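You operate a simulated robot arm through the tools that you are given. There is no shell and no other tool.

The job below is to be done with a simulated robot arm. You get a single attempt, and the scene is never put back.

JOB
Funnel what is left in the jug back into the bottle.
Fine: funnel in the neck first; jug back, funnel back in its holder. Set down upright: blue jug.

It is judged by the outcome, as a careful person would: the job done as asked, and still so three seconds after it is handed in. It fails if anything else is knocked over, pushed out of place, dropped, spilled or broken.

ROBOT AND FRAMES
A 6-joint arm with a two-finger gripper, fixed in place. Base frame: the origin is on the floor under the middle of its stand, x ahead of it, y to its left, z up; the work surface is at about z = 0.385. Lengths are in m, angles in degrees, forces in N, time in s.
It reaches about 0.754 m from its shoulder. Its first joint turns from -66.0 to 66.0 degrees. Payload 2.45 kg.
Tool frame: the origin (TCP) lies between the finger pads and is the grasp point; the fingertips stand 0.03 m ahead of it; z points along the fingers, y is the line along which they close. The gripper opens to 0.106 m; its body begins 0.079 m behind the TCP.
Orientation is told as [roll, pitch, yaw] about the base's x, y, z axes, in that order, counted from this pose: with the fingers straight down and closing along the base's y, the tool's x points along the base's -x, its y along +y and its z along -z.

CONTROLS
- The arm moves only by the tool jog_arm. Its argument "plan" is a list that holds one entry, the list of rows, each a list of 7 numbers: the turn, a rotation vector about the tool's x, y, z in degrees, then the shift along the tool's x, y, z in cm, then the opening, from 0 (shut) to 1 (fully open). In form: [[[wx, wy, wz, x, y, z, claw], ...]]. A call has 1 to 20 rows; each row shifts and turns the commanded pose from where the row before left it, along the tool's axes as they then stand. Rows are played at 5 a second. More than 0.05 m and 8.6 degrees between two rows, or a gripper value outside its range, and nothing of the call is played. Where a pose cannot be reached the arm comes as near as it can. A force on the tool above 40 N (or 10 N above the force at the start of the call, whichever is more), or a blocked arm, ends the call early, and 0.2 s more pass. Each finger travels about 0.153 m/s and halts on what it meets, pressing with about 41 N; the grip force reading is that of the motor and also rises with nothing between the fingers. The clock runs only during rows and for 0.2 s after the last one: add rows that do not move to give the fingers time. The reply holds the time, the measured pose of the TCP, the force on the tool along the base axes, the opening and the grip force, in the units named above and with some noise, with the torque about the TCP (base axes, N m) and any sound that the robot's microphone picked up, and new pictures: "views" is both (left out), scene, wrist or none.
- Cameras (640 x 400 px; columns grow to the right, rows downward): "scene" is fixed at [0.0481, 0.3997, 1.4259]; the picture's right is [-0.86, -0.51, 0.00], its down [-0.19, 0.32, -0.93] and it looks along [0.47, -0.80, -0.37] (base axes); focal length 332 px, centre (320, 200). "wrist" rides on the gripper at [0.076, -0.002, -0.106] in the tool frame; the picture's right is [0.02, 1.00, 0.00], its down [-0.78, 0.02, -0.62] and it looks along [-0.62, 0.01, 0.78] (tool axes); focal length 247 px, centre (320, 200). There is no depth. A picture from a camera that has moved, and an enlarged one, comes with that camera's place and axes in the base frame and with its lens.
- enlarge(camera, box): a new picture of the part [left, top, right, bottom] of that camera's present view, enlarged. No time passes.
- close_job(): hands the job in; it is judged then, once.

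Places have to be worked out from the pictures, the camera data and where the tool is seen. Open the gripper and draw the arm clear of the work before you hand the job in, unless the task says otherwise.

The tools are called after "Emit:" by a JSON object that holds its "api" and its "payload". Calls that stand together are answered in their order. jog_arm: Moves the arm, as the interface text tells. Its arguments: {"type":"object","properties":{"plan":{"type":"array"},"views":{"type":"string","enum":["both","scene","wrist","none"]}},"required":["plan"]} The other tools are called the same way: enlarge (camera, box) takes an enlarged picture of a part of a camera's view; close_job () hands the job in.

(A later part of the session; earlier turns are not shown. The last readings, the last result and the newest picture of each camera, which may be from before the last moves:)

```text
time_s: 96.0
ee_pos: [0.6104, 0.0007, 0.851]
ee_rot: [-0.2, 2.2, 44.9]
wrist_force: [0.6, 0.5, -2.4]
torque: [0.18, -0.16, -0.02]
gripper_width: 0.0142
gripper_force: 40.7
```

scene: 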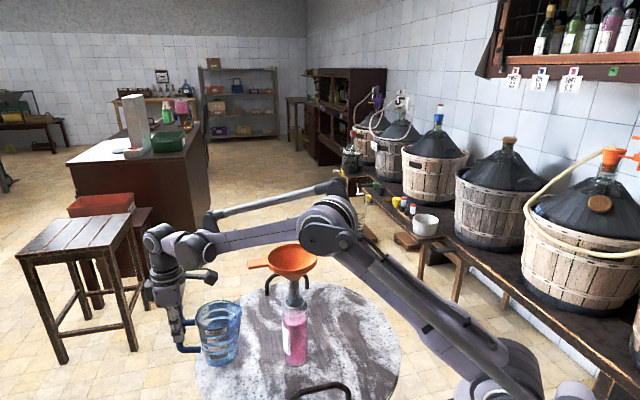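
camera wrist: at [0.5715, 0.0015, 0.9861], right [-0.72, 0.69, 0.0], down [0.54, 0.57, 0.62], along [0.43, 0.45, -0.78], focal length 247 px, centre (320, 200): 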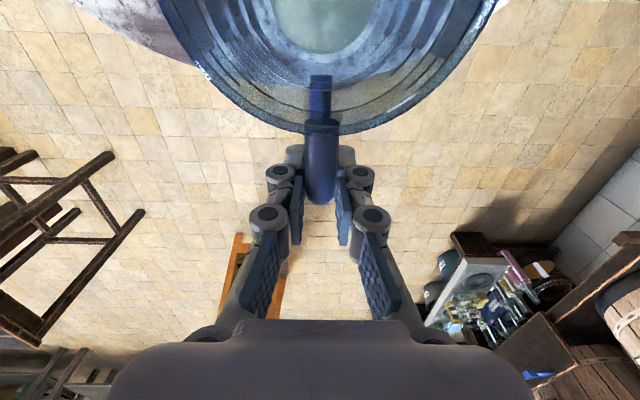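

The torque still shows the jug's full weight. I'll go two more millimetres.

Emit:
{"api": "jog_arm", "payload": {"plan": [[[0, 0, 0, -0.004, 0, 0.1, 0], [0, 0, 0, 0, 0, 0, 0]]], "views": "none"}}

Emit:
{"api": "jog_arm", "payload": {"plan": [[[0, 0, 0, -0.004, 0, 0.1, 0], [0, 0, 0, 0, 0, 0, 0]]], "views": "none"}}

Emit:
{"api": "enlarge", "payload": {"camera": "scene", "box": [185, 280, 285, 370]}}

```text
time_s: 96.6
ee_pos: [0.6108, 0.0013, 0.8513]
ee_rot: [-0.1, 2.2, 44.9]
wrist_force: [0.9, -0.7, 8.1]
torque: [-0.22, 0.18, 0.02]
gripper_width: 0.0141
gripper_force: 40.7
```

```text
time_s: 97.2
ee_pos: [0.6104, 0.0013, 0.8493]
ee_rot: [-0.1, 2.1, 44.9]
wrist_force: [5.6, 2.4, 25.5]
torque: [-0.5, 0.43, 0.01]
gripper_width: 0.0142
gripper_force: 40.4
```

```text
4.44 times, centred on (235, 325) of scene
camera zoom: at [0.0477, 0.3998, 1.4259], right [-0.86, -0.51, 0.0], down [-0.19, 0.32, -0.93], along [0.47, -0.8, -0.37], focal length 1474 px, centre (698, -356)
```

zoom: 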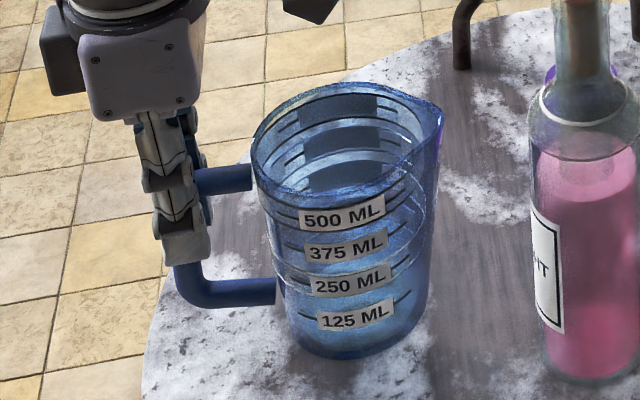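

The jug base is on the table, pressing a bit hard now (25 N). I'll back off 1 mm to relieve it.

Emit:
{"api": "jog_arm", "payload": {"plan": [[[0, 0, 0, 0.004, 0, -0.1, 0], [0, 0, 0, 0, 0, 0, 0]]], "views": "none"}}

```text
time_s: 97.8
ee_pos: [0.6094, 0.0012, 0.8494]
ee_rot: [-0.1, 2.2, 45.0]
wrist_force: [7.7, 4.0, 20.4]
torque: [-0.14, 0.03, 0.06]
gripper_width: 0.0141
gripper_force: 40.4
```

There's still 20 N; I'll ease up another 1 mm before releasing.

Emit:
{"api": "jog_arm", "payload": {"plan": [[[0, 0, 0, 0.002, 0, -0.05, 0], [0, 0, 0, 0, 0, 0, 0]]], "views": "none"}}

Emit:
{"api": "jog_arm", "payload": {"plan": [[[0, 0, 0, 0.002, 0, -0.05, 0], [0, 0, 0, 0, 0, 0, 0]]], "views": "none"}}

Emit:
{"api": "enlarge", "payload": {"camera": "scene", "box": [185, 280, 285, 370]}}

```text
time_s: 98.4
ee_pos: [0.6097, 0.0014, 0.8503]
ee_rot: [0.0, 2.2, 45.0]
wrist_force: [3.7, 2.1, 7.8]
torque: [0.04, -0.05, 0.0]
gripper_width: 0.0143
gripper_force: 40.3
```

```text
time_s: 99.0
ee_pos: [0.6095, 0.0016, 0.8502]
ee_rot: [-0.1, 2.2, 45.0]
wrist_force: [0.2, -0.4, -1.6]
torque: [0.17, -0.13, -0.02]
gripper_width: 0.0141
gripper_force: 40.3
```

```text
4.44 times, centred on (235, 325) of scene
camera zoom: at [0.0481, 0.3997, 1.4259], right [-0.86, -0.51, 0.0], down [-0.19, 0.32, -0.93], along [0.47, -0.8, -0.37], focal length 1474 px, centre (698, -356)
```

zoom: 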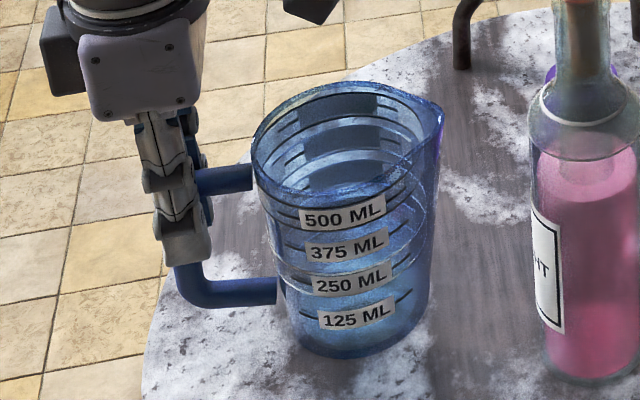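

The load is nearly neutral and the jug is flush with the table. I'll open the gripper gently.

Emit:
{"api": "jog_arm", "payload": {"plan": [[[0, 0, 0, 0, 0, 0, 0.14], [0, 0, 0, 0, 0, 0, 0.17], [0, 0, 0, 0, 0, 0, 0.25], [0, 0, 0, 0, 0, 0, 0.4], [0, 0, 0, 0, 0, 0, 0.6], [0, 0, 0, 0, 0, 0, 0.6], [0, 0, 0, 0, 0, 0, 0.6]]], "views": "both"}}

Emit:
{"api": "enlarge", "payload": {"camera": "scene", "box": [185, 280, 285, 370]}}

```text
time_s: 100.6
ee_pos: [0.6092, 0.0026, 0.8508]
ee_rot: [-0.1, 2.2, 45.0]
wrist_force: [0.4, -0.2, 0.0]
torque: [-0.01, 0.02, 0.03]
gripper_width: 0.0636
gripper_force: 0.0
camera wrist: at [0.5593, -0.0506, 0.9588], right [-0.72, 0.69, 0.0], down [0.56, 0.58, 0.59], along [0.41, 0.43, -0.81], focal length 247 px, centre (320, 200)
```

scene: 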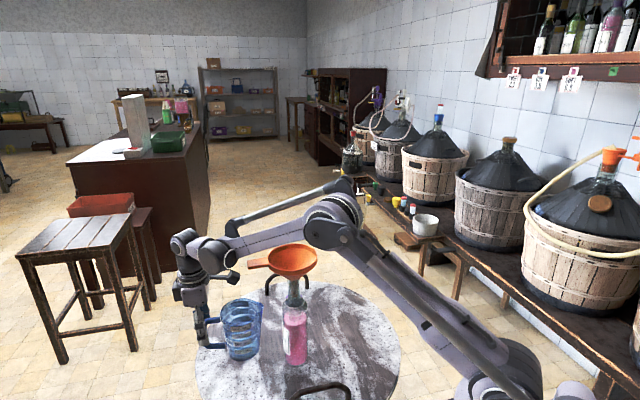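
wrist: 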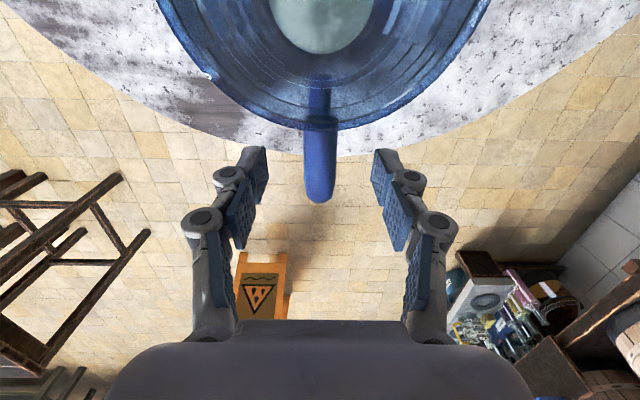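

```text
4.44 times, centred on (235, 325) of scene
camera zoom: at [0.0481, 0.3997, 1.4259], right [-0.86, -0.51, 0.0], down [-0.19, 0.32, -0.93], along [0.47, -0.8, -0.37], focal length 1474 px, centre (698, -356)
```

zoom: 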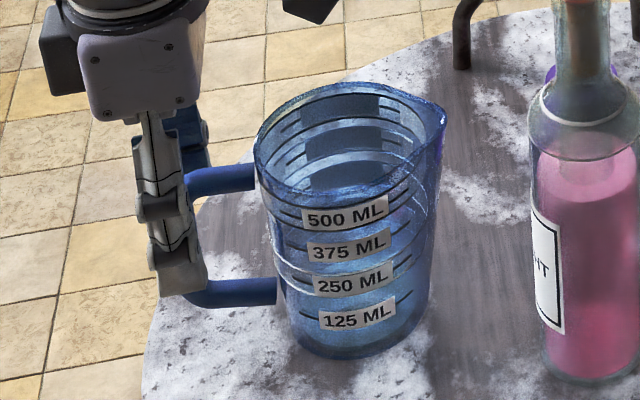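

The jug is standing upright in its place and released. I'll level the wrist, rise 12 cm clear of the handle, then retreat diagonally inward and up along the same path I came by.

Emit:
{"api": "jog_arm", "payload": {"plan": [[[0, -2.2, 0, 0, 0, 0, 0.6], [0, 0, 0, 0, 0, -1, 0.6], [0, 0, 0, 0, 0, -2, 0.6], [0, 0, 0, 0, 0, -3, 0.6], [0, 0, 0, 0, 0, -3, 0.6], [0, 0, 0, 0, 0, -3, 0.6], [0, 0, 0, 1.143, 1.072, -2.88, 0.6], [0, 0, 0, 1.143, 1.072, -2.88, 0.6], [0, 0, 0, 1.143, 1.072, -2.88, 0.6], [0, 0, 0, 1.143, 1.072, -2.88, 0.6], [0, 0, 0, 1.143, 1.072, -2.88, 0.6], [0, 0, 0, 1.143, 1.072, -2.88, 0.6], [0, 0, 0, 0, 0, 0, 0.6]]], "views": "both"}}

Emit:
{"api": "enlarge", "payload": {"camera": "scene", "box": [190, 230, 350, 380]}}

```text
time_s: 103.4
ee_pos: [0.5142, -0.0014, 1.142]
ee_rot: [-0.2, -0.1, 44.9]
wrist_force: [1.3, -0.7, -0.4]
torque: [-0.03, -0.02, -0.01]
gripper_width: 0.0639
gripper_force: 0.1
camera wrist: at [0.4614, -0.0579, 1.2479], right [-0.72, 0.69, 0.0], down [0.54, 0.57, 0.62], along [0.43, 0.45, -0.78], focal length 247 px, centre (320, 200)
```

scene: 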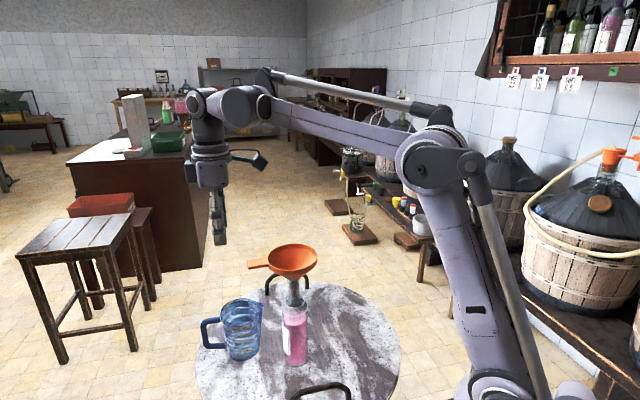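
wrist: 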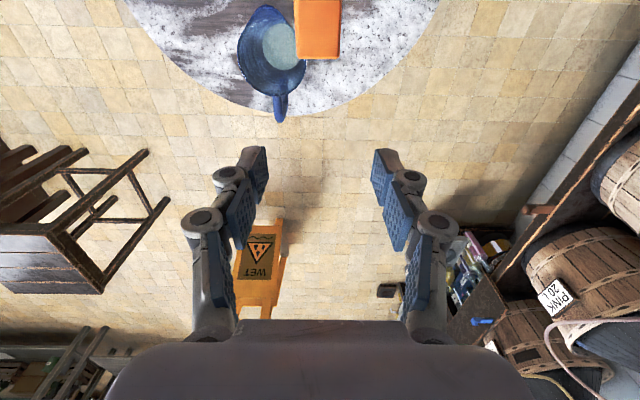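

```text
2.67 times, centred on (270, 305) of scene
camera zoom: at [0.048, 0.3997, 1.4259], right [-0.86, -0.51, 0.0], down [-0.19, 0.32, -0.93], along [0.47, -0.8, -0.37], focal length 884 px, centre (453, -80)
```

zoom: 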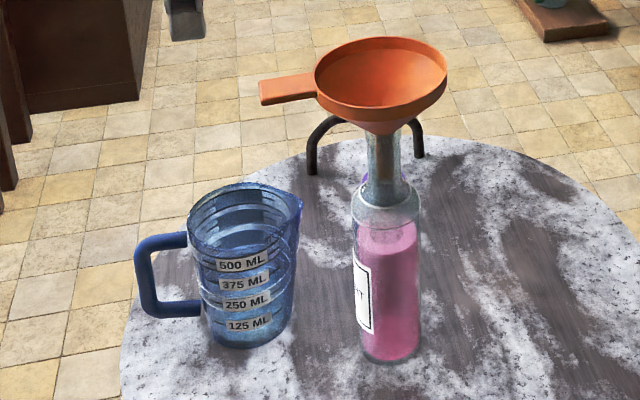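

Everything stands as it should: the jug is back upright and the bottle holds the liquid. Next I'll move above the funnel tab again (z ≈ 1.10) to take the funnel out.

Emit:
{"api": "jog_arm", "payload": {"plan": [[[0, 0, 0.9, 1.6, -0.08, 0, 0.6], [0, 0, 0, 1.6, -0.08, -0.0, 0.6], [0, 0, 0, 1.6, -0.08, 0, 0.6], [0, 0, 0, 1.56, -0.09, 0, 0.6], [0, 0, 0, 0, 0, 2.0, 0.6], [0, 0, 0, 0, 0, 2.0, 0.6], [0, 0, 0, 0, 0, 0, 0.6]]], "views": "wrist"}}

Emit:
{"api": "enlarge", "payload": {"camera": "wrist", "box": [200, 60, 440, 210]}}

Emit:
{"api": "enlarge", "payload": {"camera": "scene", "box": [220, 200, 340, 310]}}

```text
time_s: 105.0
ee_pos: [0.4738, -0.0494, 1.1035]
ee_rot: [-0.1, 0.0, 44.0]
wrist_force: [0.1, -0.6, 0.6]
torque: [-0.01, 0.02, -0.02]
gripper_width: 0.0638
gripper_force: 0.0
camera wrist: at [0.419, -0.1039, 1.2085], right [-0.71, 0.7, 0.0], down [0.55, 0.56, 0.62], along [0.44, 0.44, -0.78], focal length 247 px, centre (320, 200)
```

wrist: 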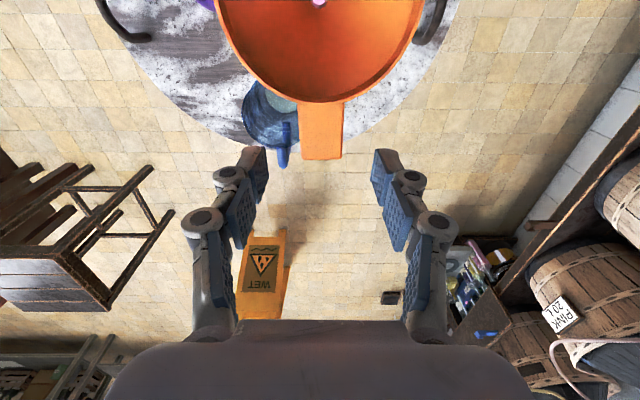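

```text
2.67 times, centred on (320, 135) of wrist
camera zoom: at [0.419, -0.1039, 1.2085], right [-0.71, 0.7, 0.0], down [0.55, 0.56, 0.62], along [0.44, 0.44, -0.78], focal length 659 px, centre (320, 373)
```

zoom: 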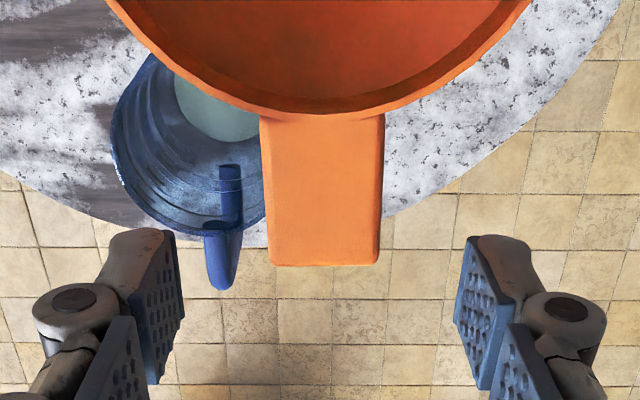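

```text
3.64 times, centred on (280, 255) of scene
camera zoom: at [0.0481, 0.3997, 1.4259], right [-0.86, -0.51, 0.0], down [-0.19, 0.32, -0.93], along [0.47, -0.8, -0.37], focal length 1206 px, centre (466, 0)
```

zoom: 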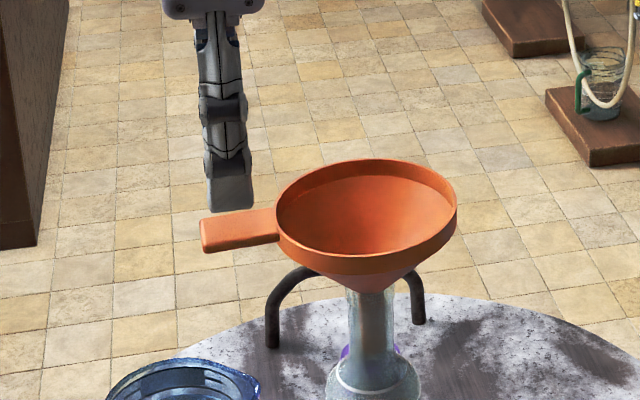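

The tab is centred but rotated about 3° from before. I'll yaw 3° to match, then descend 6.7 cm to grip level.

Emit:
{"api": "jog_arm", "payload": {"plan": [[[0, 0, -3.2, 0, 0.07, 0, 0.6], [0, 0, 0, 0, 0, 2.2, 0.6], [0, 0, 0, 0, 0, 2.2, 0.6], [0, 0, 0, 0, 0, 1.5, 0.6], [0, 0, 0, 0, 0, 0.8, 0.6], [0, 0, 0, 0, 0, 0, 0.6]]], "views": "wrist"}}

Emit:
{"api": "enlarge", "payload": {"camera": "wrist", "box": [200, 100, 440, 250]}}

Emit:
{"api": "enlarge", "payload": {"camera": "scene", "box": [220, 200, 340, 310]}}

```text
time_s: 106.4
ee_pos: [0.4706, -0.0467, 1.035]
ee_rot: [-0.1, 0.1, 47.3]
wrist_force: [-0.1, -0.4, -0.1]
torque: [-0.02, 0.01, 0.02]
gripper_width: 0.0636
gripper_force: 0.1
camera wrist: at [0.4202, -0.1041, 1.1399], right [-0.75, 0.66, 0.0], down [0.52, 0.59, 0.62], along [0.41, 0.47, -0.78], focal length 247 px, centre (320, 200)
```

wrist: 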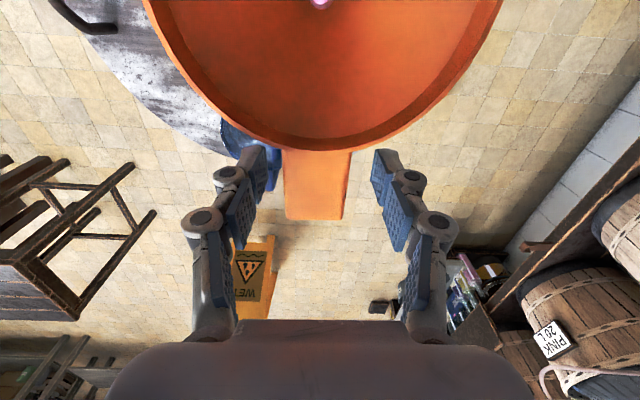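

```text
2.67 times, centred on (320, 175) of wrist
camera zoom: at [0.4202, -0.1041, 1.1399], right [-0.75, 0.66, 0.0], down [0.52, 0.59, 0.62], along [0.41, 0.47, -0.78], focal length 659 px, centre (320, 267)
```

zoom: 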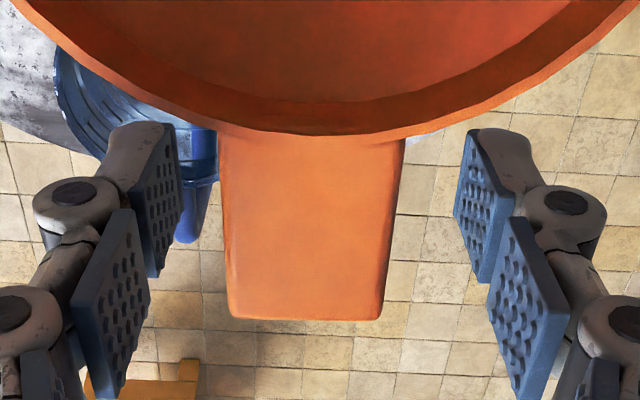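

```text
3.64 times, centred on (280, 255) of scene
camera zoom: at [0.0481, 0.3997, 1.4259], right [-0.86, -0.51, 0.0], down [-0.19, 0.32, -0.93], along [0.47, -0.8, -0.37], focal length 1206 px, centre (466, 0)
```

zoom: 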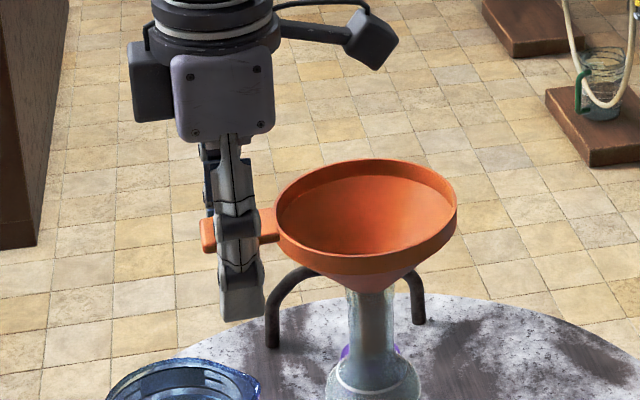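

The tab is about 3 mm off centre and 1° over-rotated in the tool frame. I'll correct that and close the gripper gradually.

Emit:
{"api": "jog_arm", "payload": {"plan": [[[0, 0, 1.0, 0, -0.3, 0, 0.6], [0, 0, 0, 0, 0, 0, 0.6], [0, 0, 0, 0, 0, 0, 0.5]]], "views": "none"}}

Emit:
{"api": "enlarge", "payload": {"camera": "wrist", "box": [200, 100, 440, 250]}}

```text
time_s: 107.2
ee_pos: [0.4734, -0.0492, 1.036]
ee_rot: [-0.1, -0.1, 46.2]
wrist_force: [0.2, -0.6, 0.6]
torque: [0.02, 0.0, -0.06]
gripper_width: 0.0529
gripper_force: 0.1
```

```text
2.67 times, centred on (320, 175) of wrist
camera zoom: at [0.4219, -0.106, 1.1411], right [-0.74, 0.68, 0.0], down [0.53, 0.58, 0.62], along [0.42, 0.46, -0.78], focal length 659 px, centre (320, 267)
```

zoom: 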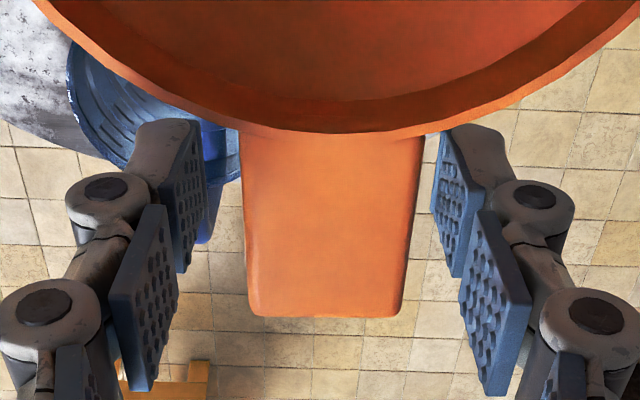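

Aligned now (1 mm, 0°). I'll close on the tab.

Emit:
{"api": "jog_arm", "payload": {"plan": [[[0, 0, 0, 0, 0.1, 0, 0.4], [0, 0, 0, 0, 0, 0, 0.33], [0, 0, 0, 0, 0, 0, 0.28], [0, 0, 0, 0, 0, 0, 0.2], [0, 0, 0, 0, 0, 0, 0], [0, 0, 0, 0, 0, 0, 0], [0, 0, 0, 0, 0, 0, 0]]], "views": "wrist"}}

Emit:
{"api": "enlarge", "payload": {"camera": "scene", "box": [220, 200, 340, 310]}}

```text
time_s: 108.8
ee_pos: [0.4745, -0.0474, 1.0375]
ee_rot: [-0.1, 0.0, 46.3]
wrist_force: [-1.2, 0.2, 1.2]
torque: [0.03, 0.05, -0.05]
gripper_width: 0.0292
gripper_force: 41.1
camera wrist: at [0.4216, -0.105, 1.1418], right [-0.74, 0.68, 0.0], down [0.53, 0.58, 0.62], along [0.42, 0.46, -0.78], focal length 247 px, centre (320, 200)
```

wrist: 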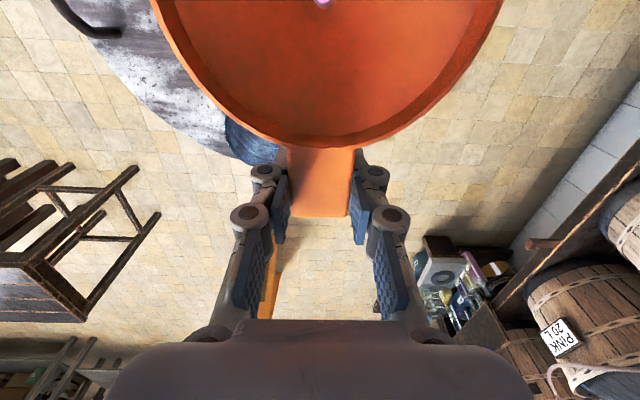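

```text
3.64 times, centred on (280, 255) of scene
camera zoom: at [0.048, 0.3997, 1.4259], right [-0.86, -0.51, 0.0], down [-0.19, 0.32, -0.93], along [0.47, -0.8, -0.37], focal length 1206 px, centre (466, 0)
```

zoom: 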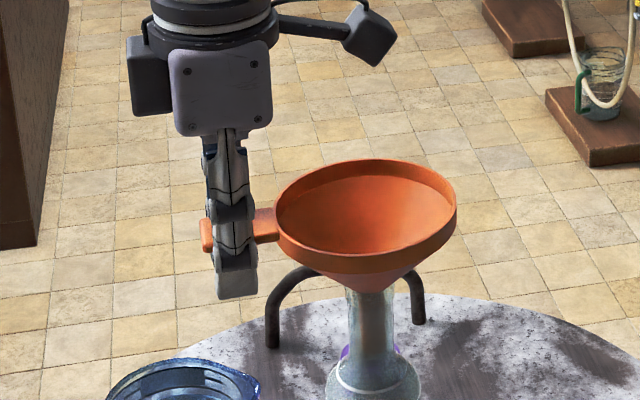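

The tab is gripped and the funnel hasn't moved. I'll lift it straight up, slowly, and watch that the bottle stays put.

Emit:
{"api": "jog_arm", "payload": {"plan": [[[0, 0, 0, 0, 0, -0.3, 0], [0, 0, 0, 0, 0, -0.5, 0], [0, 0, 0, 0, 0, -0.6, 0], [0, 0, 0, 0, 0, -0.6, 0], [0, 0, 0, 0, 0, 0, 0]]], "views": "none"}}

Emit:
{"api": "enlarge", "payload": {"camera": "scene", "box": [220, 230, 350, 370]}}

```text
time_s: 110.0
ee_pos: [0.473, -0.0485, 1.0566]
ee_rot: [-0.1, 0.0, 46.3]
wrist_force: [-0.9, -0.6, 0.2]
torque: [0.03, 0.0, 0.02]
gripper_width: 0.0291
gripper_force: 40.4
```

```text
2.86 times, centred on (285, 300) of scene
camera zoom: at [0.0481, 0.3997, 1.4259], right [-0.86, -0.51, 0.0], down [-0.19, 0.32, -0.93], along [0.47, -0.8, -0.37], focal length 947 px, centre (420, -86)
```

zoom: 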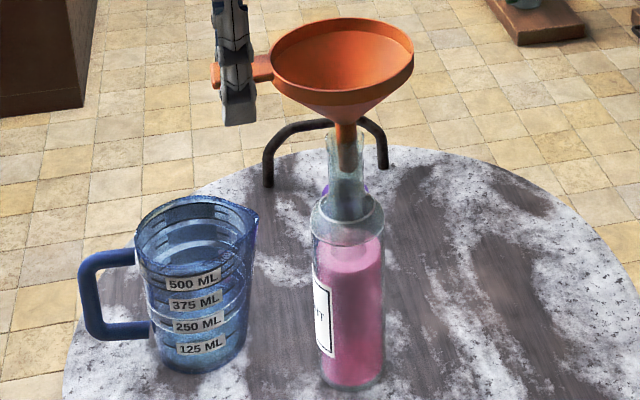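

The bottle is steady and the funnel is rising cleanly. I'll continue up another 6.5 cm to clear the neck.

Emit:
{"api": "jog_arm", "payload": {"plan": [[[0, 0, 0, 0, 0, -0.8, 0], [0, 0, 0, 0, 0, -1.0, 0], [0, 0, 0, 0, 0, -1.0, 0], [0, 0, 0, 0, 0, -1.2, 0], [0, 0, 0, 0, 0, -1.3, 0], [0, 0, 0, 0, 0, -1.2, 0], [0, 0, 0, 0, 0, 0, 0]]], "views": "wrist"}}

Emit:
{"api": "enlarge", "payload": {"camera": "scene", "box": [220, 200, 350, 340]}}

Emit:
{"api": "enlarge", "payload": {"camera": "wrist", "box": [280, 0, 360, 50]}}

```text
time_s: 111.6
ee_pos: [0.4746, -0.0471, 1.1209]
ee_rot: [-0.1, 0.0, 46.3]
wrist_force: [0.5, 0.4, -0.5]
torque: [0.04, 0.0, -0.01]
gripper_width: 0.029
gripper_force: 40.9
camera wrist: at [0.4218, -0.1036, 1.2265], right [-0.74, 0.68, 0.0], down [0.53, 0.58, 0.62], along [0.42, 0.46, -0.78], focal length 247 px, centre (320, 200)
```

wrist: 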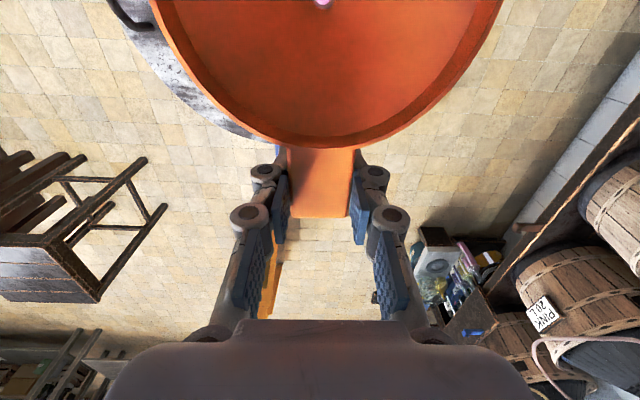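

```text
2.86 times, centred on (285, 270) of scene
camera zoom: at [0.0481, 0.3997, 1.4259], right [-0.86, -0.51, 0.0], down [-0.19, 0.32, -0.93], along [0.47, -0.8, -0.37], focal length 947 px, centre (420, 0)
```

zoom: 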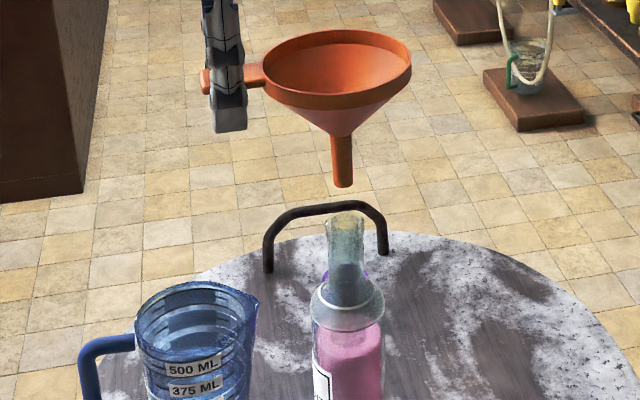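

```text
8.00 times, centred on (320, 25) of wrist
camera zoom: at [0.4218, -0.1036, 1.2265], right [-0.74, 0.68, 0.0], down [0.53, 0.58, 0.62], along [0.42, 0.46, -0.78], focal length 1976 px, centre (320, 1600)
```

zoom: 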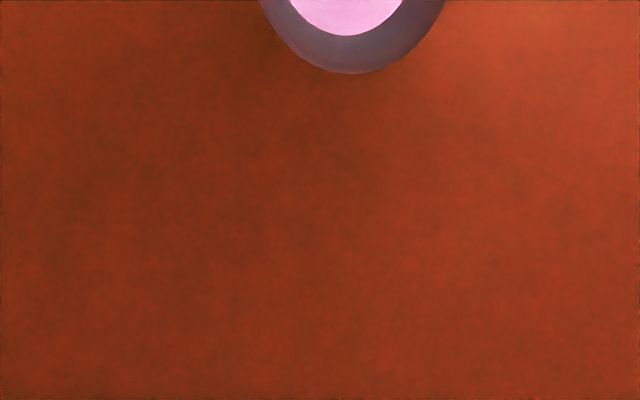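

The funnel is out cleanly, with only the pink surface visible through it. Accounting for the new grip offset, the holder needs TCP ≈ (0.562, -0.167) at yaw 44°. I'll carry it there at this height, descending slightly on the second half.

Emit:
{"api": "jog_arm", "payload": {"plan": [[[0, 0, 2.0, 0, 0, 0, 0], [0, 0, 0, 0.1, -0.74, 0, 0], [0, 0, 0, 0.204, -1.472, 0, 0], [0, 0, 0, 0.204, -1.472, 0, 0], [0, 0, 0, 0.204, -1.472, 0, 0], [0, 0, 0, 0.204, -1.472, 0, 0], [0, 0, 0, 0.204, -1.472, 0.6, 0], [0, 0, 0, 0.204, -1.472, 0.6, 0], [0, 0, 0, 0.204, -1.472, 0.6, 0], [0, 0, 0, 0.204, -1.472, 0.6, 0], [0, 0, 0, 0.204, -1.472, 0.6, 0], [0, 0, 0, 0.104, -0.732, 0, 0], [0, 0, 0, 0, 0, 0, 0]]], "views": "both"}}

Emit:
{"api": "enlarge", "payload": {"camera": "scene", "box": [230, 190, 360, 330]}}

Emit:
{"api": "enlarge", "payload": {"camera": "wrist", "box": [296, 0, 344, 30]}}

```text
time_s: 114.4
ee_pos: [0.5609, -0.1684, 1.0918]
ee_rot: [0.0, 0.0, 44.2]
wrist_force: [-0.1, -0.2, -1.0]
torque: [-0.02, -0.03, 0.01]
gripper_width: 0.0288
gripper_force: 41.3
camera wrist: at [0.5071, -0.2225, 1.1959], right [-0.71, 0.7, 0.0], down [0.55, 0.56, 0.62], along [0.44, 0.44, -0.78], focal length 247 px, centre (320, 200)
```

scene: 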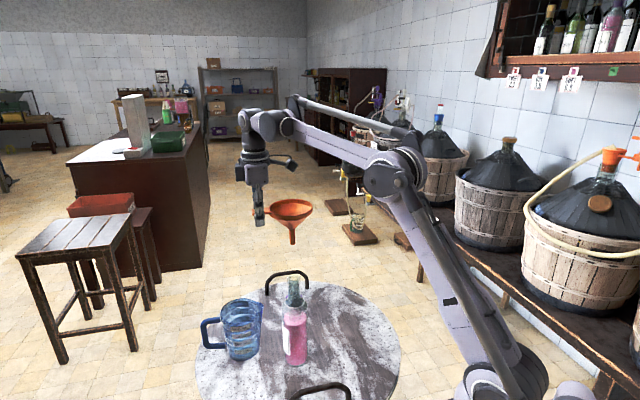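
wrist: 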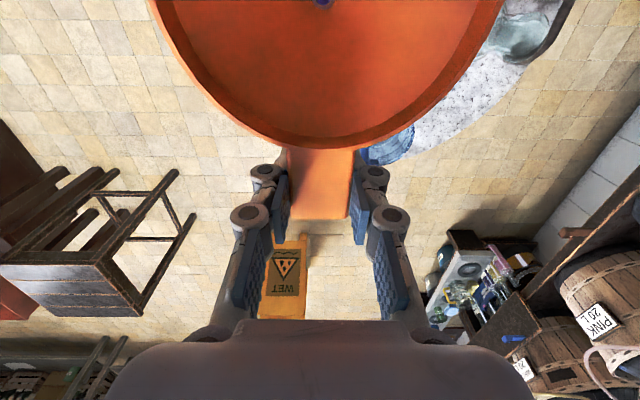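

```text
2.86 times, centred on (295, 260) of scene
camera zoom: at [0.0481, 0.3997, 1.4259], right [-0.86, -0.51, 0.0], down [-0.19, 0.32, -0.93], along [0.47, -0.8, -0.37], focal length 947 px, centre (391, 29)
```

zoom: 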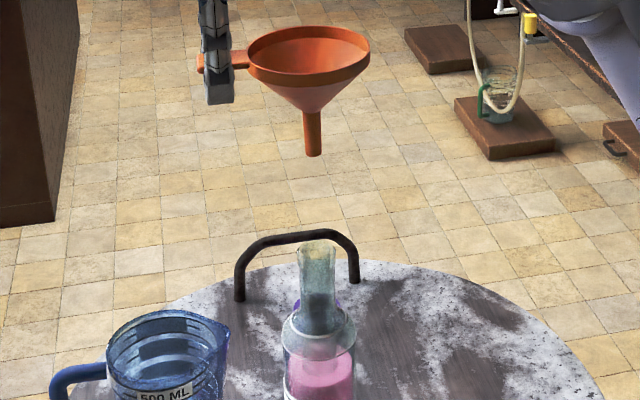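

```text
13.33 times, centred on (320, 15) of wrist
camera zoom: at [0.5071, -0.2225, 1.1959], right [-0.71, 0.7, 0.0], down [0.55, 0.56, 0.62], along [0.44, 0.44, -0.78], focal length 3293 px, centre (320, 2667)
```

zoom: 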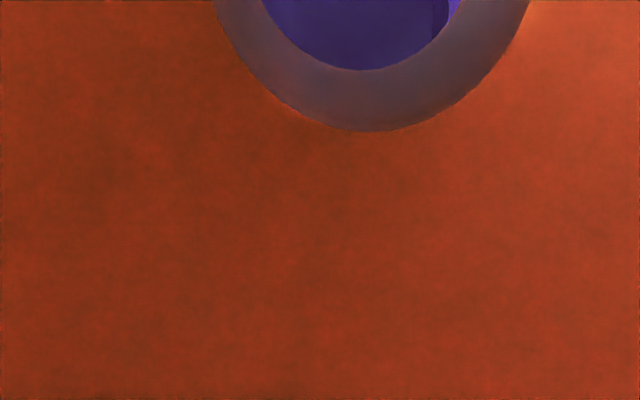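

The funnel hangs over the holder; through its hole I see the holder's dark bore with an edge at one side, consistent with being centred within about 2 mm. I'll descend 15 cm and check again close to the holder.

Emit:
{"api": "jog_arm", "payload": {"plan": [[[0, 0, 0, 0, 0, 2.5, 0], [0, 0, 0, 0, 0, 3, 0], [0, 0, 0, 0, 0, 3, 0], [0, 0, 0, 0, 0, 3, 0], [0, 0, 0, 0, 0, 2.5, 0], [0, 0, 0, 0, 0, 1.0, 0], [0, 0, 0, 0, 0, 0, 0]]], "views": "both"}}

Emit:
{"api": "enlarge", "payload": {"camera": "scene", "box": [240, 230, 340, 320]}}

Emit:
{"api": "enlarge", "payload": {"camera": "wrist", "box": [296, 0, 344, 30]}}

```text
time_s: 116.0
ee_pos: [0.562, -0.1678, 0.9421]
ee_rot: [-0.1, 0.0, 44.3]
wrist_force: [0.4, 0.3, -0.5]
torque: [-0.02, 0.01, 0.02]
gripper_width: 0.0291
gripper_force: 41.2
camera wrist: at [0.5085, -0.2215, 1.0463], right [-0.71, 0.7, 0.0], down [0.55, 0.56, 0.62], along [0.44, 0.44, -0.78], focal length 247 px, centre (320, 200)
```

scene: 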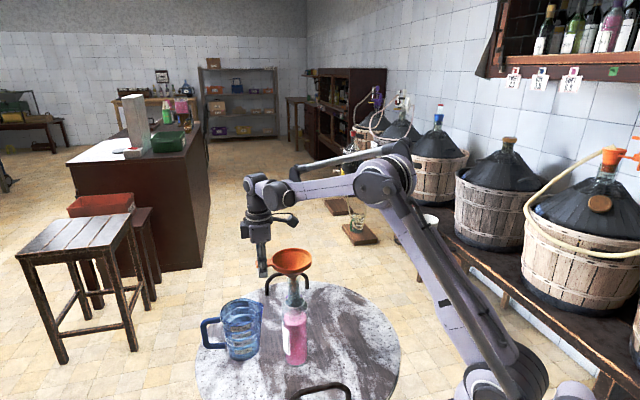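
wrist: 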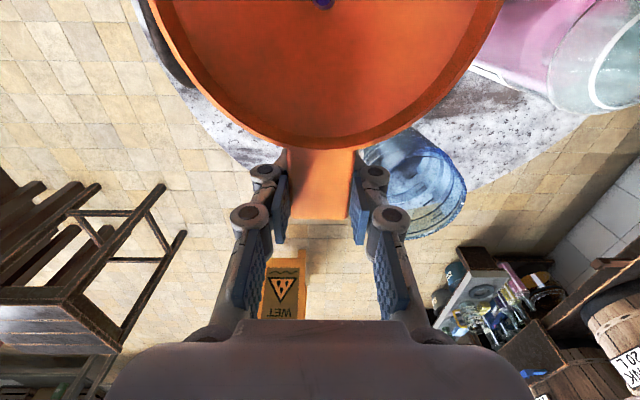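

```text
4.44 times, centred on (290, 275) of scene
camera zoom: at [0.0481, 0.3997, 1.4259], right [-0.86, -0.51, 0.0], down [-0.19, 0.32, -0.93], along [0.47, -0.8, -0.37], focal length 1474 px, centre (453, -133)
```

zoom: 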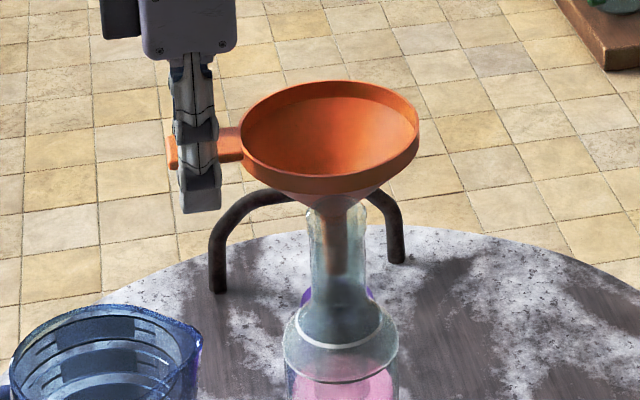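

```text
13.33 times, centred on (320, 15) of wrist
camera zoom: at [0.5085, -0.2215, 1.0463], right [-0.71, 0.7, 0.0], down [0.55, 0.56, 0.62], along [0.44, 0.44, -0.78], focal length 3293 px, centre (320, 2667)
```

zoom: 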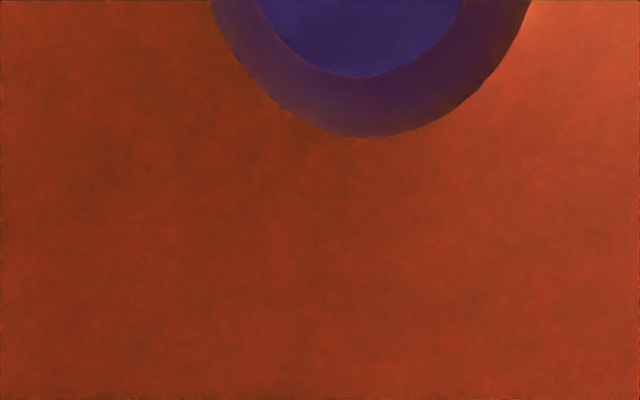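

Through the hole only the dark bore shows now. I'll zoom in on the scene, where the stem and holder are visible through and beside the bottle neck, to verify the lateral alignment.

Emit:
{"api": "enlarge", "payload": {"camera": "scene", "box": [272, 262, 322, 308]}}

```text
8.70 times, centred on (297, 285) of scene
camera zoom: at [0.0481, 0.3997, 1.4259], right [-0.86, -0.51, 0.0], down [-0.19, 0.32, -0.93], along [0.47, -0.8, -0.37], focal length 2883 px, centre (520, -539)
```

zoom: 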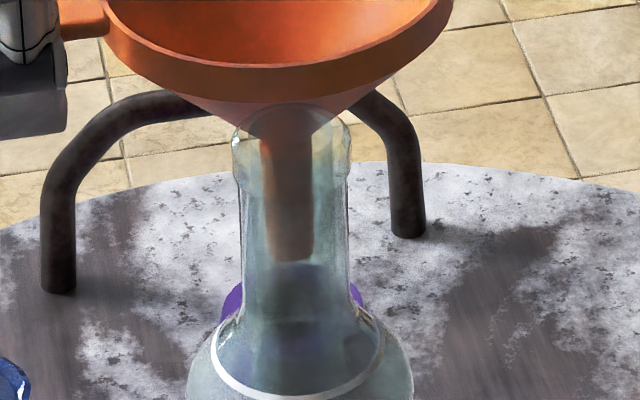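

Laterally the stem and holder agree within about 0.5 mm. I'll lower 3.5 cm, to where the tip should be just above the holder's top, then continue carefully.

Emit:
{"api": "jog_arm", "payload": {"plan": [[[0, 0, 0, 0, 0, 1.2, 0], [0, 0, 0, 0, 0, 1.2, 0], [0, 0, 0, 0, 0, 1.1, 0], [0, 0, 0, 0, 0, 0, 0]]], "views": "none"}}

Emit:
{"api": "enlarge", "payload": {"camera": "scene", "box": [272, 262, 322, 308]}}

Emit:
{"api": "enlarge", "payload": {"camera": "wrist", "box": [296, 0, 344, 30]}}

```text
time_s: 117.0
ee_pos: [0.5623, -0.1677, 0.9071]
ee_rot: [-0.1, 0.0, 44.3]
wrist_force: [-0.1, 0.0, -1.5]
torque: [0.04, -0.03, 0.01]
gripper_width: 0.029
gripper_force: 41.2
```

```text
8.70 times, centred on (297, 285) of scene
camera zoom: at [0.0481, 0.3997, 1.4259], right [-0.86, -0.51, 0.0], down [-0.19, 0.32, -0.93], along [0.47, -0.8, -0.37], focal length 2883 px, centre (520, -539)
```

zoom: 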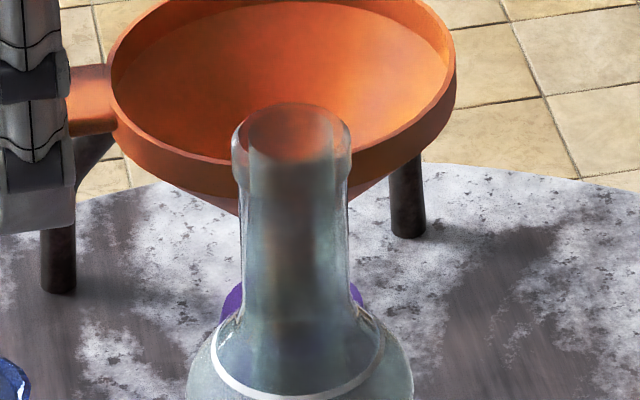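

```text
13.33 times, centred on (320, 15) of wrist
camera zoom: at [0.5083, -0.2221, 1.0118], right [-0.71, 0.7, 0.0], down [0.55, 0.56, 0.62], along [0.44, 0.44, -0.78], focal length 3293 px, centre (320, 2667)
```

zoom: 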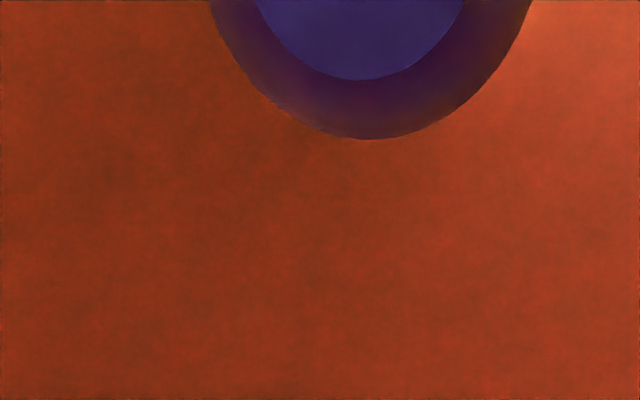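

No contact, and the bore still fills the view. I'll lower 1.6 cm in 4 mm steps and read the force.

Emit:
{"api": "jog_arm", "payload": {"plan": [[[0, 0, 0, 0, 0, 0.4, 0], [0, 0, 0, 0, 0, 0.4, 0], [0, 0, 0, 0, 0, 0.4, 0], [0, 0, 0, 0, 0, 0.4, 0], [0, 0, 0, 0, 0, 0, 0]]], "views": "none"}}

Emit:
{"api": "enlarge", "payload": {"camera": "wrist", "box": [160, 0, 480, 200]}}

```text
time_s: 118.2
ee_pos: [0.5623, -0.1683, 0.8907]
ee_rot: [-0.1, 0.1, 44.3]
wrist_force: [-0.7, -0.6, -0.8]
torque: [0.02, -0.01, -0.02]
gripper_width: 0.029
gripper_force: 40.6
```

```text
2.00 times, centred on (320, 100) of wrist
camera zoom: at [0.5094, -0.2227, 0.9954], right [-0.71, 0.7, 0.0], down [0.55, 0.56, 0.62], along [0.44, 0.44, -0.78], focal length 494 px, centre (320, 400)
```

zoom: 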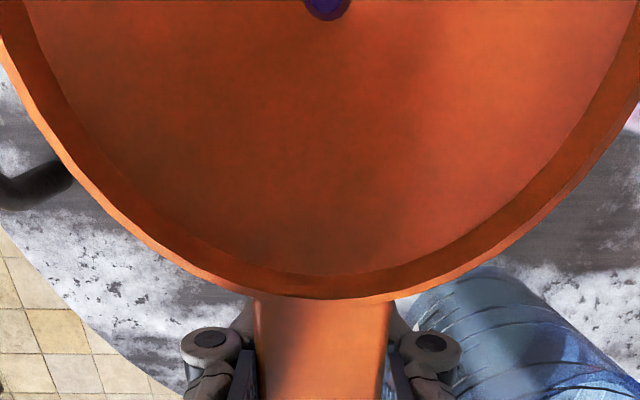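

Still free, with the tip inside the holder's bore by now. I'll lower another 2 cm.

Emit:
{"api": "jog_arm", "payload": {"plan": [[[0, 0, 0, 0, 0, 0.4, 0], [0, 0, 0, 0, 0, 0.4, 0], [0, 0, 0, 0, 0, 0.4, 0], [0, 0, 0, 0, 0, 0.4, 0], [0, 0, 0, 0, 0, 0.3, 0], [0, 0, 0, 0, 0, 0, 0]]], "views": "none"}}

Emit:
{"api": "enlarge", "payload": {"camera": "scene", "box": [245, 260, 345, 320]}}

```text
time_s: 119.6
ee_pos: [0.5615, -0.1678, 0.8722]
ee_rot: [-0.3, 0.0, 44.3]
wrist_force: [-0.4, -1.1, 0.0]
torque: [0.01, -0.02, 0.01]
gripper_width: 0.029
gripper_force: 41.1
```

```text
6.40 times, centred on (295, 290) of scene
camera zoom: at [0.0481, 0.3997, 1.4259], right [-0.86, -0.51, 0.0], down [-0.19, 0.32, -0.93], along [0.47, -0.8, -0.37], focal length 2122 px, centre (480, -376)
```

zoom: 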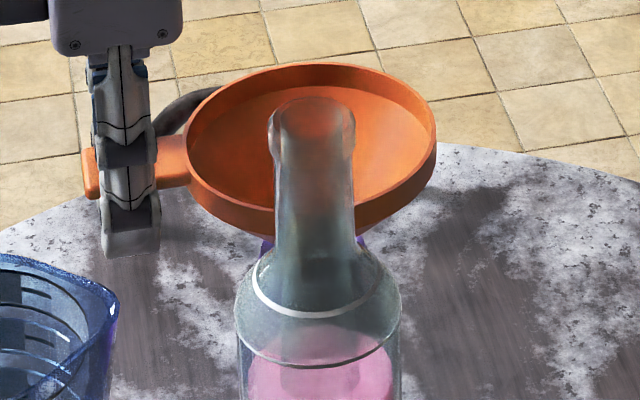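

The rim is about 3 mm to the image right of its original position and 6 mm above its seat. I'll shift 1.5 mm to compensate and lower in 1–2 mm steps.

Emit:
{"api": "jog_arm", "payload": {"plan": [[[0, 0, 0, -0.15, -0.05, 0, 0], [0, 0, 0, 0, 0, 0.2, 0], [0, 0, 0, 0, 0, 0.15, 0], [0, 0, 0, 0, 0, 0, 0]]], "views": "none"}}

Emit:
{"api": "jog_arm", "payload": {"plan": [[[0, 0, 0, 0, 0, 0.1, 0], [0, 0, 0, 0, 0, 0, 0]]], "views": "none"}}

Emit:
{"api": "enlarge", "payload": {"camera": "scene", "box": [245, 260, 345, 320]}}

```text
time_s: 120.6
ee_pos: [0.5632, -0.1677, 0.8675]
ee_rot: [-0.1, 0.0, 44.4]
wrist_force: [0.6, -0.4, -1.0]
torque: [0.02, -0.04, 0.01]
gripper_width: 0.0291
gripper_force: 41.2
```

```text
time_s: 121.2
ee_pos: [0.5631, -0.1664, 0.8669]
ee_rot: [0.0, 0.1, 44.4]
wrist_force: [-0.4, 0.0, 0.4]
torque: [-0.02, -0.04, 0.02]
gripper_width: 0.029
gripper_force: 40.6
```

```text
6.40 times, centred on (295, 290) of scene
camera zoom: at [0.0481, 0.3997, 1.4259], right [-0.86, -0.51, 0.0], down [-0.19, 0.32, -0.93], along [0.47, -0.8, -0.37], focal length 2122 px, centre (480, -376)
```

zoom: 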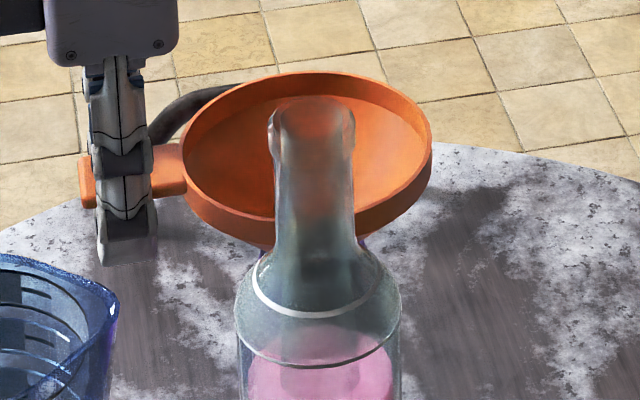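

About 2 mm above the original level, with no force yet. I'll continue in 1 mm steps.

Emit:
{"api": "jog_arm", "payload": {"plan": [[[0, 0, 0, 0, 0, 0.1, 0], [0, 0, 0, 0, 0, 0, 0]]], "views": "none"}}

Emit:
{"api": "jog_arm", "payload": {"plan": [[[0, 0, 0, 0, 0, 0.1, 0], [0, 0, 0, 0, 0, 0, 0]]], "views": "none"}}

Emit:
{"api": "enlarge", "payload": {"camera": "scene", "box": [245, 260, 345, 320]}}

```text
time_s: 121.8
ee_pos: [0.563, -0.1673, 0.8652]
ee_rot: [-0.1, 0.0, 44.3]
wrist_force: [0.0, -0.6, 0.0]
torque: [0.03, -0.04, 0.0]
gripper_width: 0.029
gripper_force: 41.0
```

```text
time_s: 122.4
ee_pos: [0.5649, -0.1678, 0.8647]
ee_rot: [-0.1, 0.0, 44.3]
wrist_force: [-0.6, -0.3, 0.0]
torque: [0.01, -0.03, 0.0]
gripper_width: 0.0289
gripper_force: 40.6
```

```text
6.40 times, centred on (295, 290) of scene
camera zoom: at [0.0481, 0.3997, 1.4259], right [-0.86, -0.51, 0.0], down [-0.19, 0.32, -0.93], along [0.47, -0.8, -0.37], focal length 2122 px, centre (480, -376)
```

zoom: 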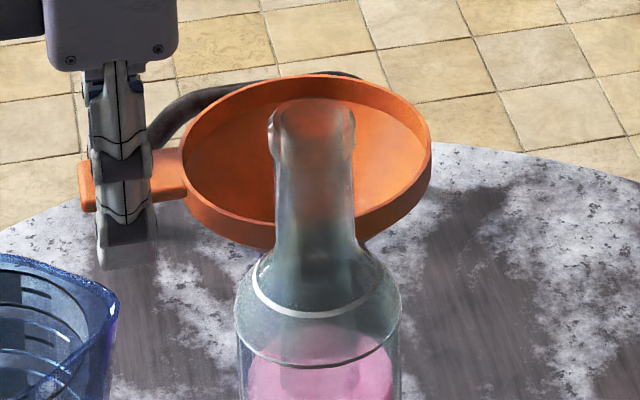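

The rim is at its original height. One more millimetre to check for contact.

Emit:
{"api": "jog_arm", "payload": {"plan": [[[0, 0, 0, 0, 0, 0.1, 0], [0, 0, 0, 0, 0, 0, 0]]], "views": "none"}}

Emit:
{"api": "jog_arm", "payload": {"plan": [[[0, 0, 0, 0, 0, 0.1, 0], [0, 0, 0, 0, 0, 0, 0]]], "views": "none"}}

```text
time_s: 123.0
ee_pos: [0.5632, -0.1668, 0.8635]
ee_rot: [-0.2, 0.0, 44.3]
wrist_force: [-1.0, -0.9, 3.0]
torque: [-0.12, 0.18, -0.02]
gripper_width: 0.0289
gripper_force: 41.0
```

```text
time_s: 123.6
ee_pos: [0.5633, -0.1664, 0.8633]
ee_rot: [-0.1, 0.0, 44.3]
wrist_force: [-2.2, -0.2, 5.6]
torque: [-0.23, 0.31, -0.07]
gripper_width: 0.0292
gripper_force: 41.4
```

The funnel is seated (5.6 N of contact). I'll ease off half a millimetre and open the gripper gently.

Emit:
{"api": "jog_arm", "payload": {"plan": [[[0, 0, 0, 0, 0, -0.1, 0], [0, 0, 0, 0, 0, 0, 0], [0, 0, 0, 0, 0, 0, 0.29], [0, 0, 0, 0, 0, 0, 0.32], [0, 0, 0, 0, 0, 0, 0.4], [0, 0, 0, 0, 0, 0, 0.55], [0, 0, 0, 0, 0, 0, 0.55], [0, 0, 0, 0, 0, 0, 0.55]]], "views": "both"}}

Emit:
{"api": "enlarge", "payload": {"camera": "scene", "box": [245, 260, 345, 320]}}

```text
time_s: 125.4
ee_pos: [0.5638, -0.1681, 0.8643]
ee_rot: [0.0, 0.0, 44.3]
wrist_force: [0.0, 0.1, -0.4]
torque: [0.03, 0.01, 0.01]
gripper_width: 0.0581
gripper_force: 0.0
camera wrist: at [0.5098, -0.2229, 0.969], right [-0.71, 0.7, 0.0], down [0.55, 0.56, 0.62], along [0.44, 0.44, -0.78], focal length 247 px, centre (320, 200)
```

scene: 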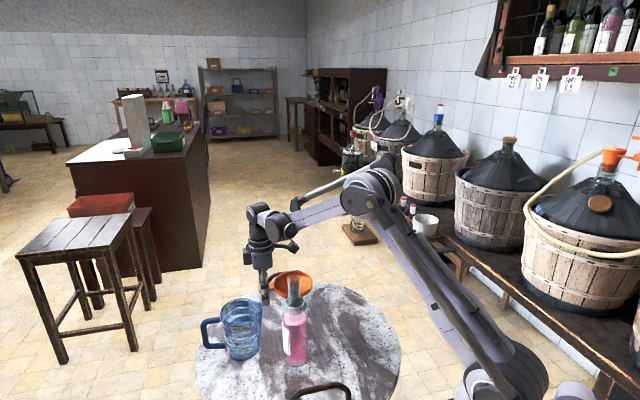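
wrist: 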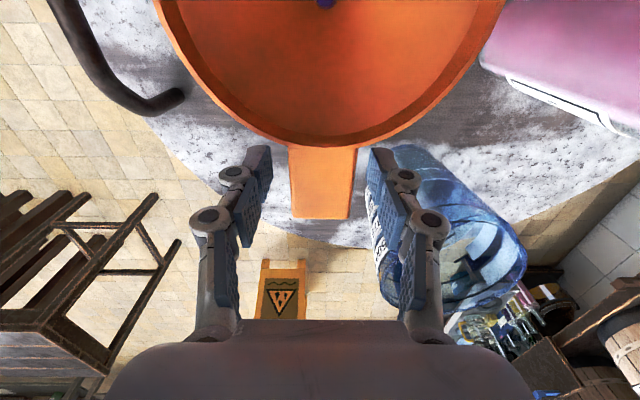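

```text
6.40 times, centred on (295, 290) of scene
camera zoom: at [0.0481, 0.3997, 1.4259], right [-0.86, -0.51, 0.0], down [-0.19, 0.32, -0.93], along [0.47, -0.8, -0.37], focal length 2122 px, centre (480, -376)
```

zoom: 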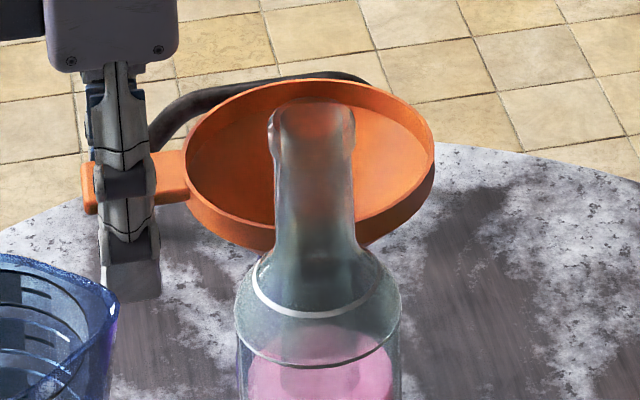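

The funnel is released and sitting in the holder. I'll rise straight up 12 cm and inspect its seat.

Emit:
{"api": "jog_arm", "payload": {"plan": [[[0, 0, 0, 0, 0, -1, 0.55], [0, 0, 0, 0, 0, -2, 0.55], [0, 0, 0, 0, 0, -3, 0.55], [0, 0, 0, 0, 0, -3, 0.55], [0, 0, 0, 0, 0, -3, 0.55], [0, 0, 0, 0, 0, -3, 0.55], [0, 0, 0, 0, 0, -3, 0.55], [0, 0, 0, 0, 0, 0, 0.55]]], "views": "both"}}

Emit:
{"api": "enlarge", "payload": {"camera": "scene", "box": [245, 260, 345, 320]}}

Emit:
{"api": "enlarge", "payload": {"camera": "wrist", "box": [200, 0, 440, 150]}}

```text
time_s: 127.2
ee_pos: [0.565, -0.1683, 1.0442]
ee_rot: [-0.1, 0.0, 44.4]
wrist_force: [-0.6, -0.6, 0.8]
torque: [0.0, 0.03, 0.01]
gripper_width: 0.0584
gripper_force: 0.1
camera wrist: at [0.512, -0.2232, 1.1491], right [-0.71, 0.7, 0.0], down [0.55, 0.56, 0.62], along [0.44, 0.44, -0.78], focal length 247 px, centre (320, 200)
```

scene: 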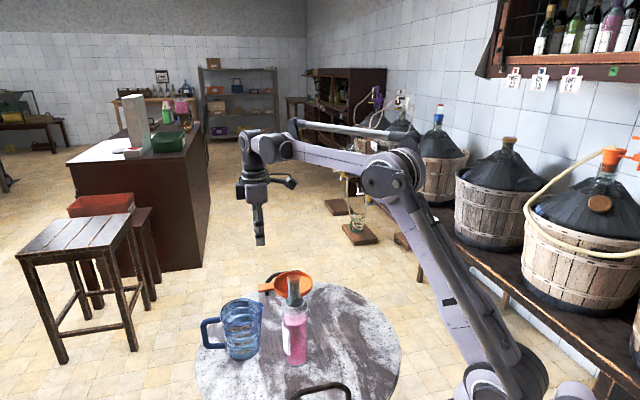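
wrist: 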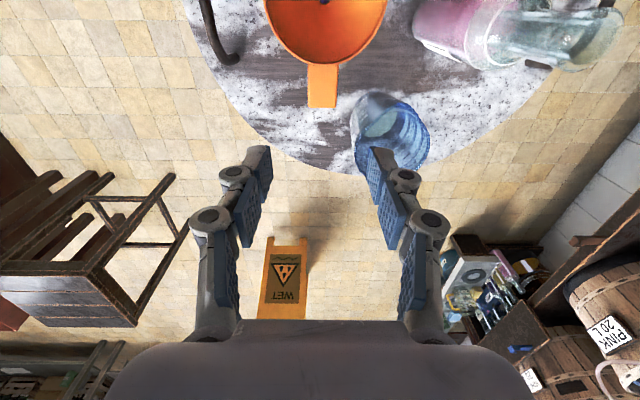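

```text
6.40 times, centred on (295, 290) of scene
camera zoom: at [0.0481, 0.3997, 1.4259], right [-0.86, -0.51, 0.0], down [-0.19, 0.32, -0.93], along [0.47, -0.8, -0.37], focal length 2122 px, centre (480, -376)
```

zoom: 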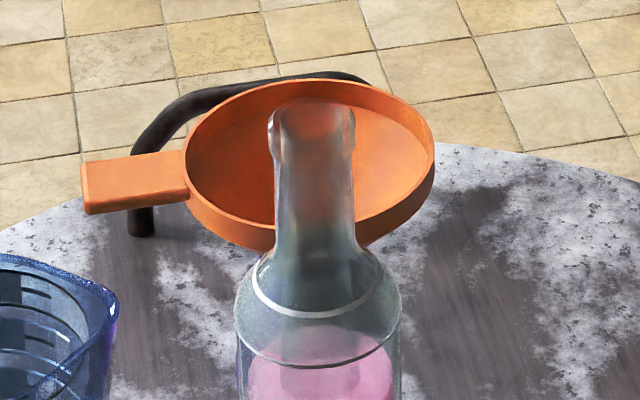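

```text
2.67 times, centred on (320, 75) of wrist
camera zoom: at [0.512, -0.2232, 1.1491], right [-0.71, 0.7, 0.0], down [0.55, 0.56, 0.62], along [0.44, 0.44, -0.78], focal length 659 px, centre (320, 533)
```

zoom: 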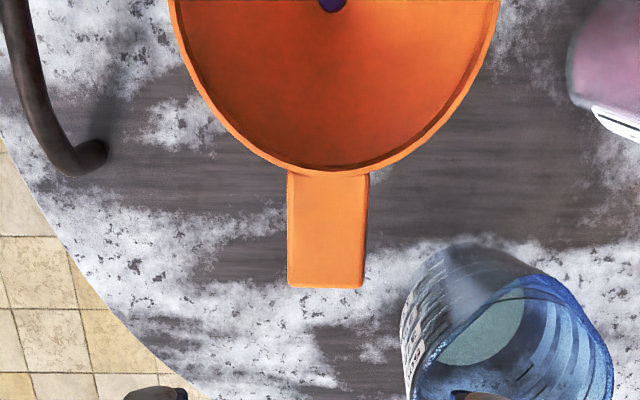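

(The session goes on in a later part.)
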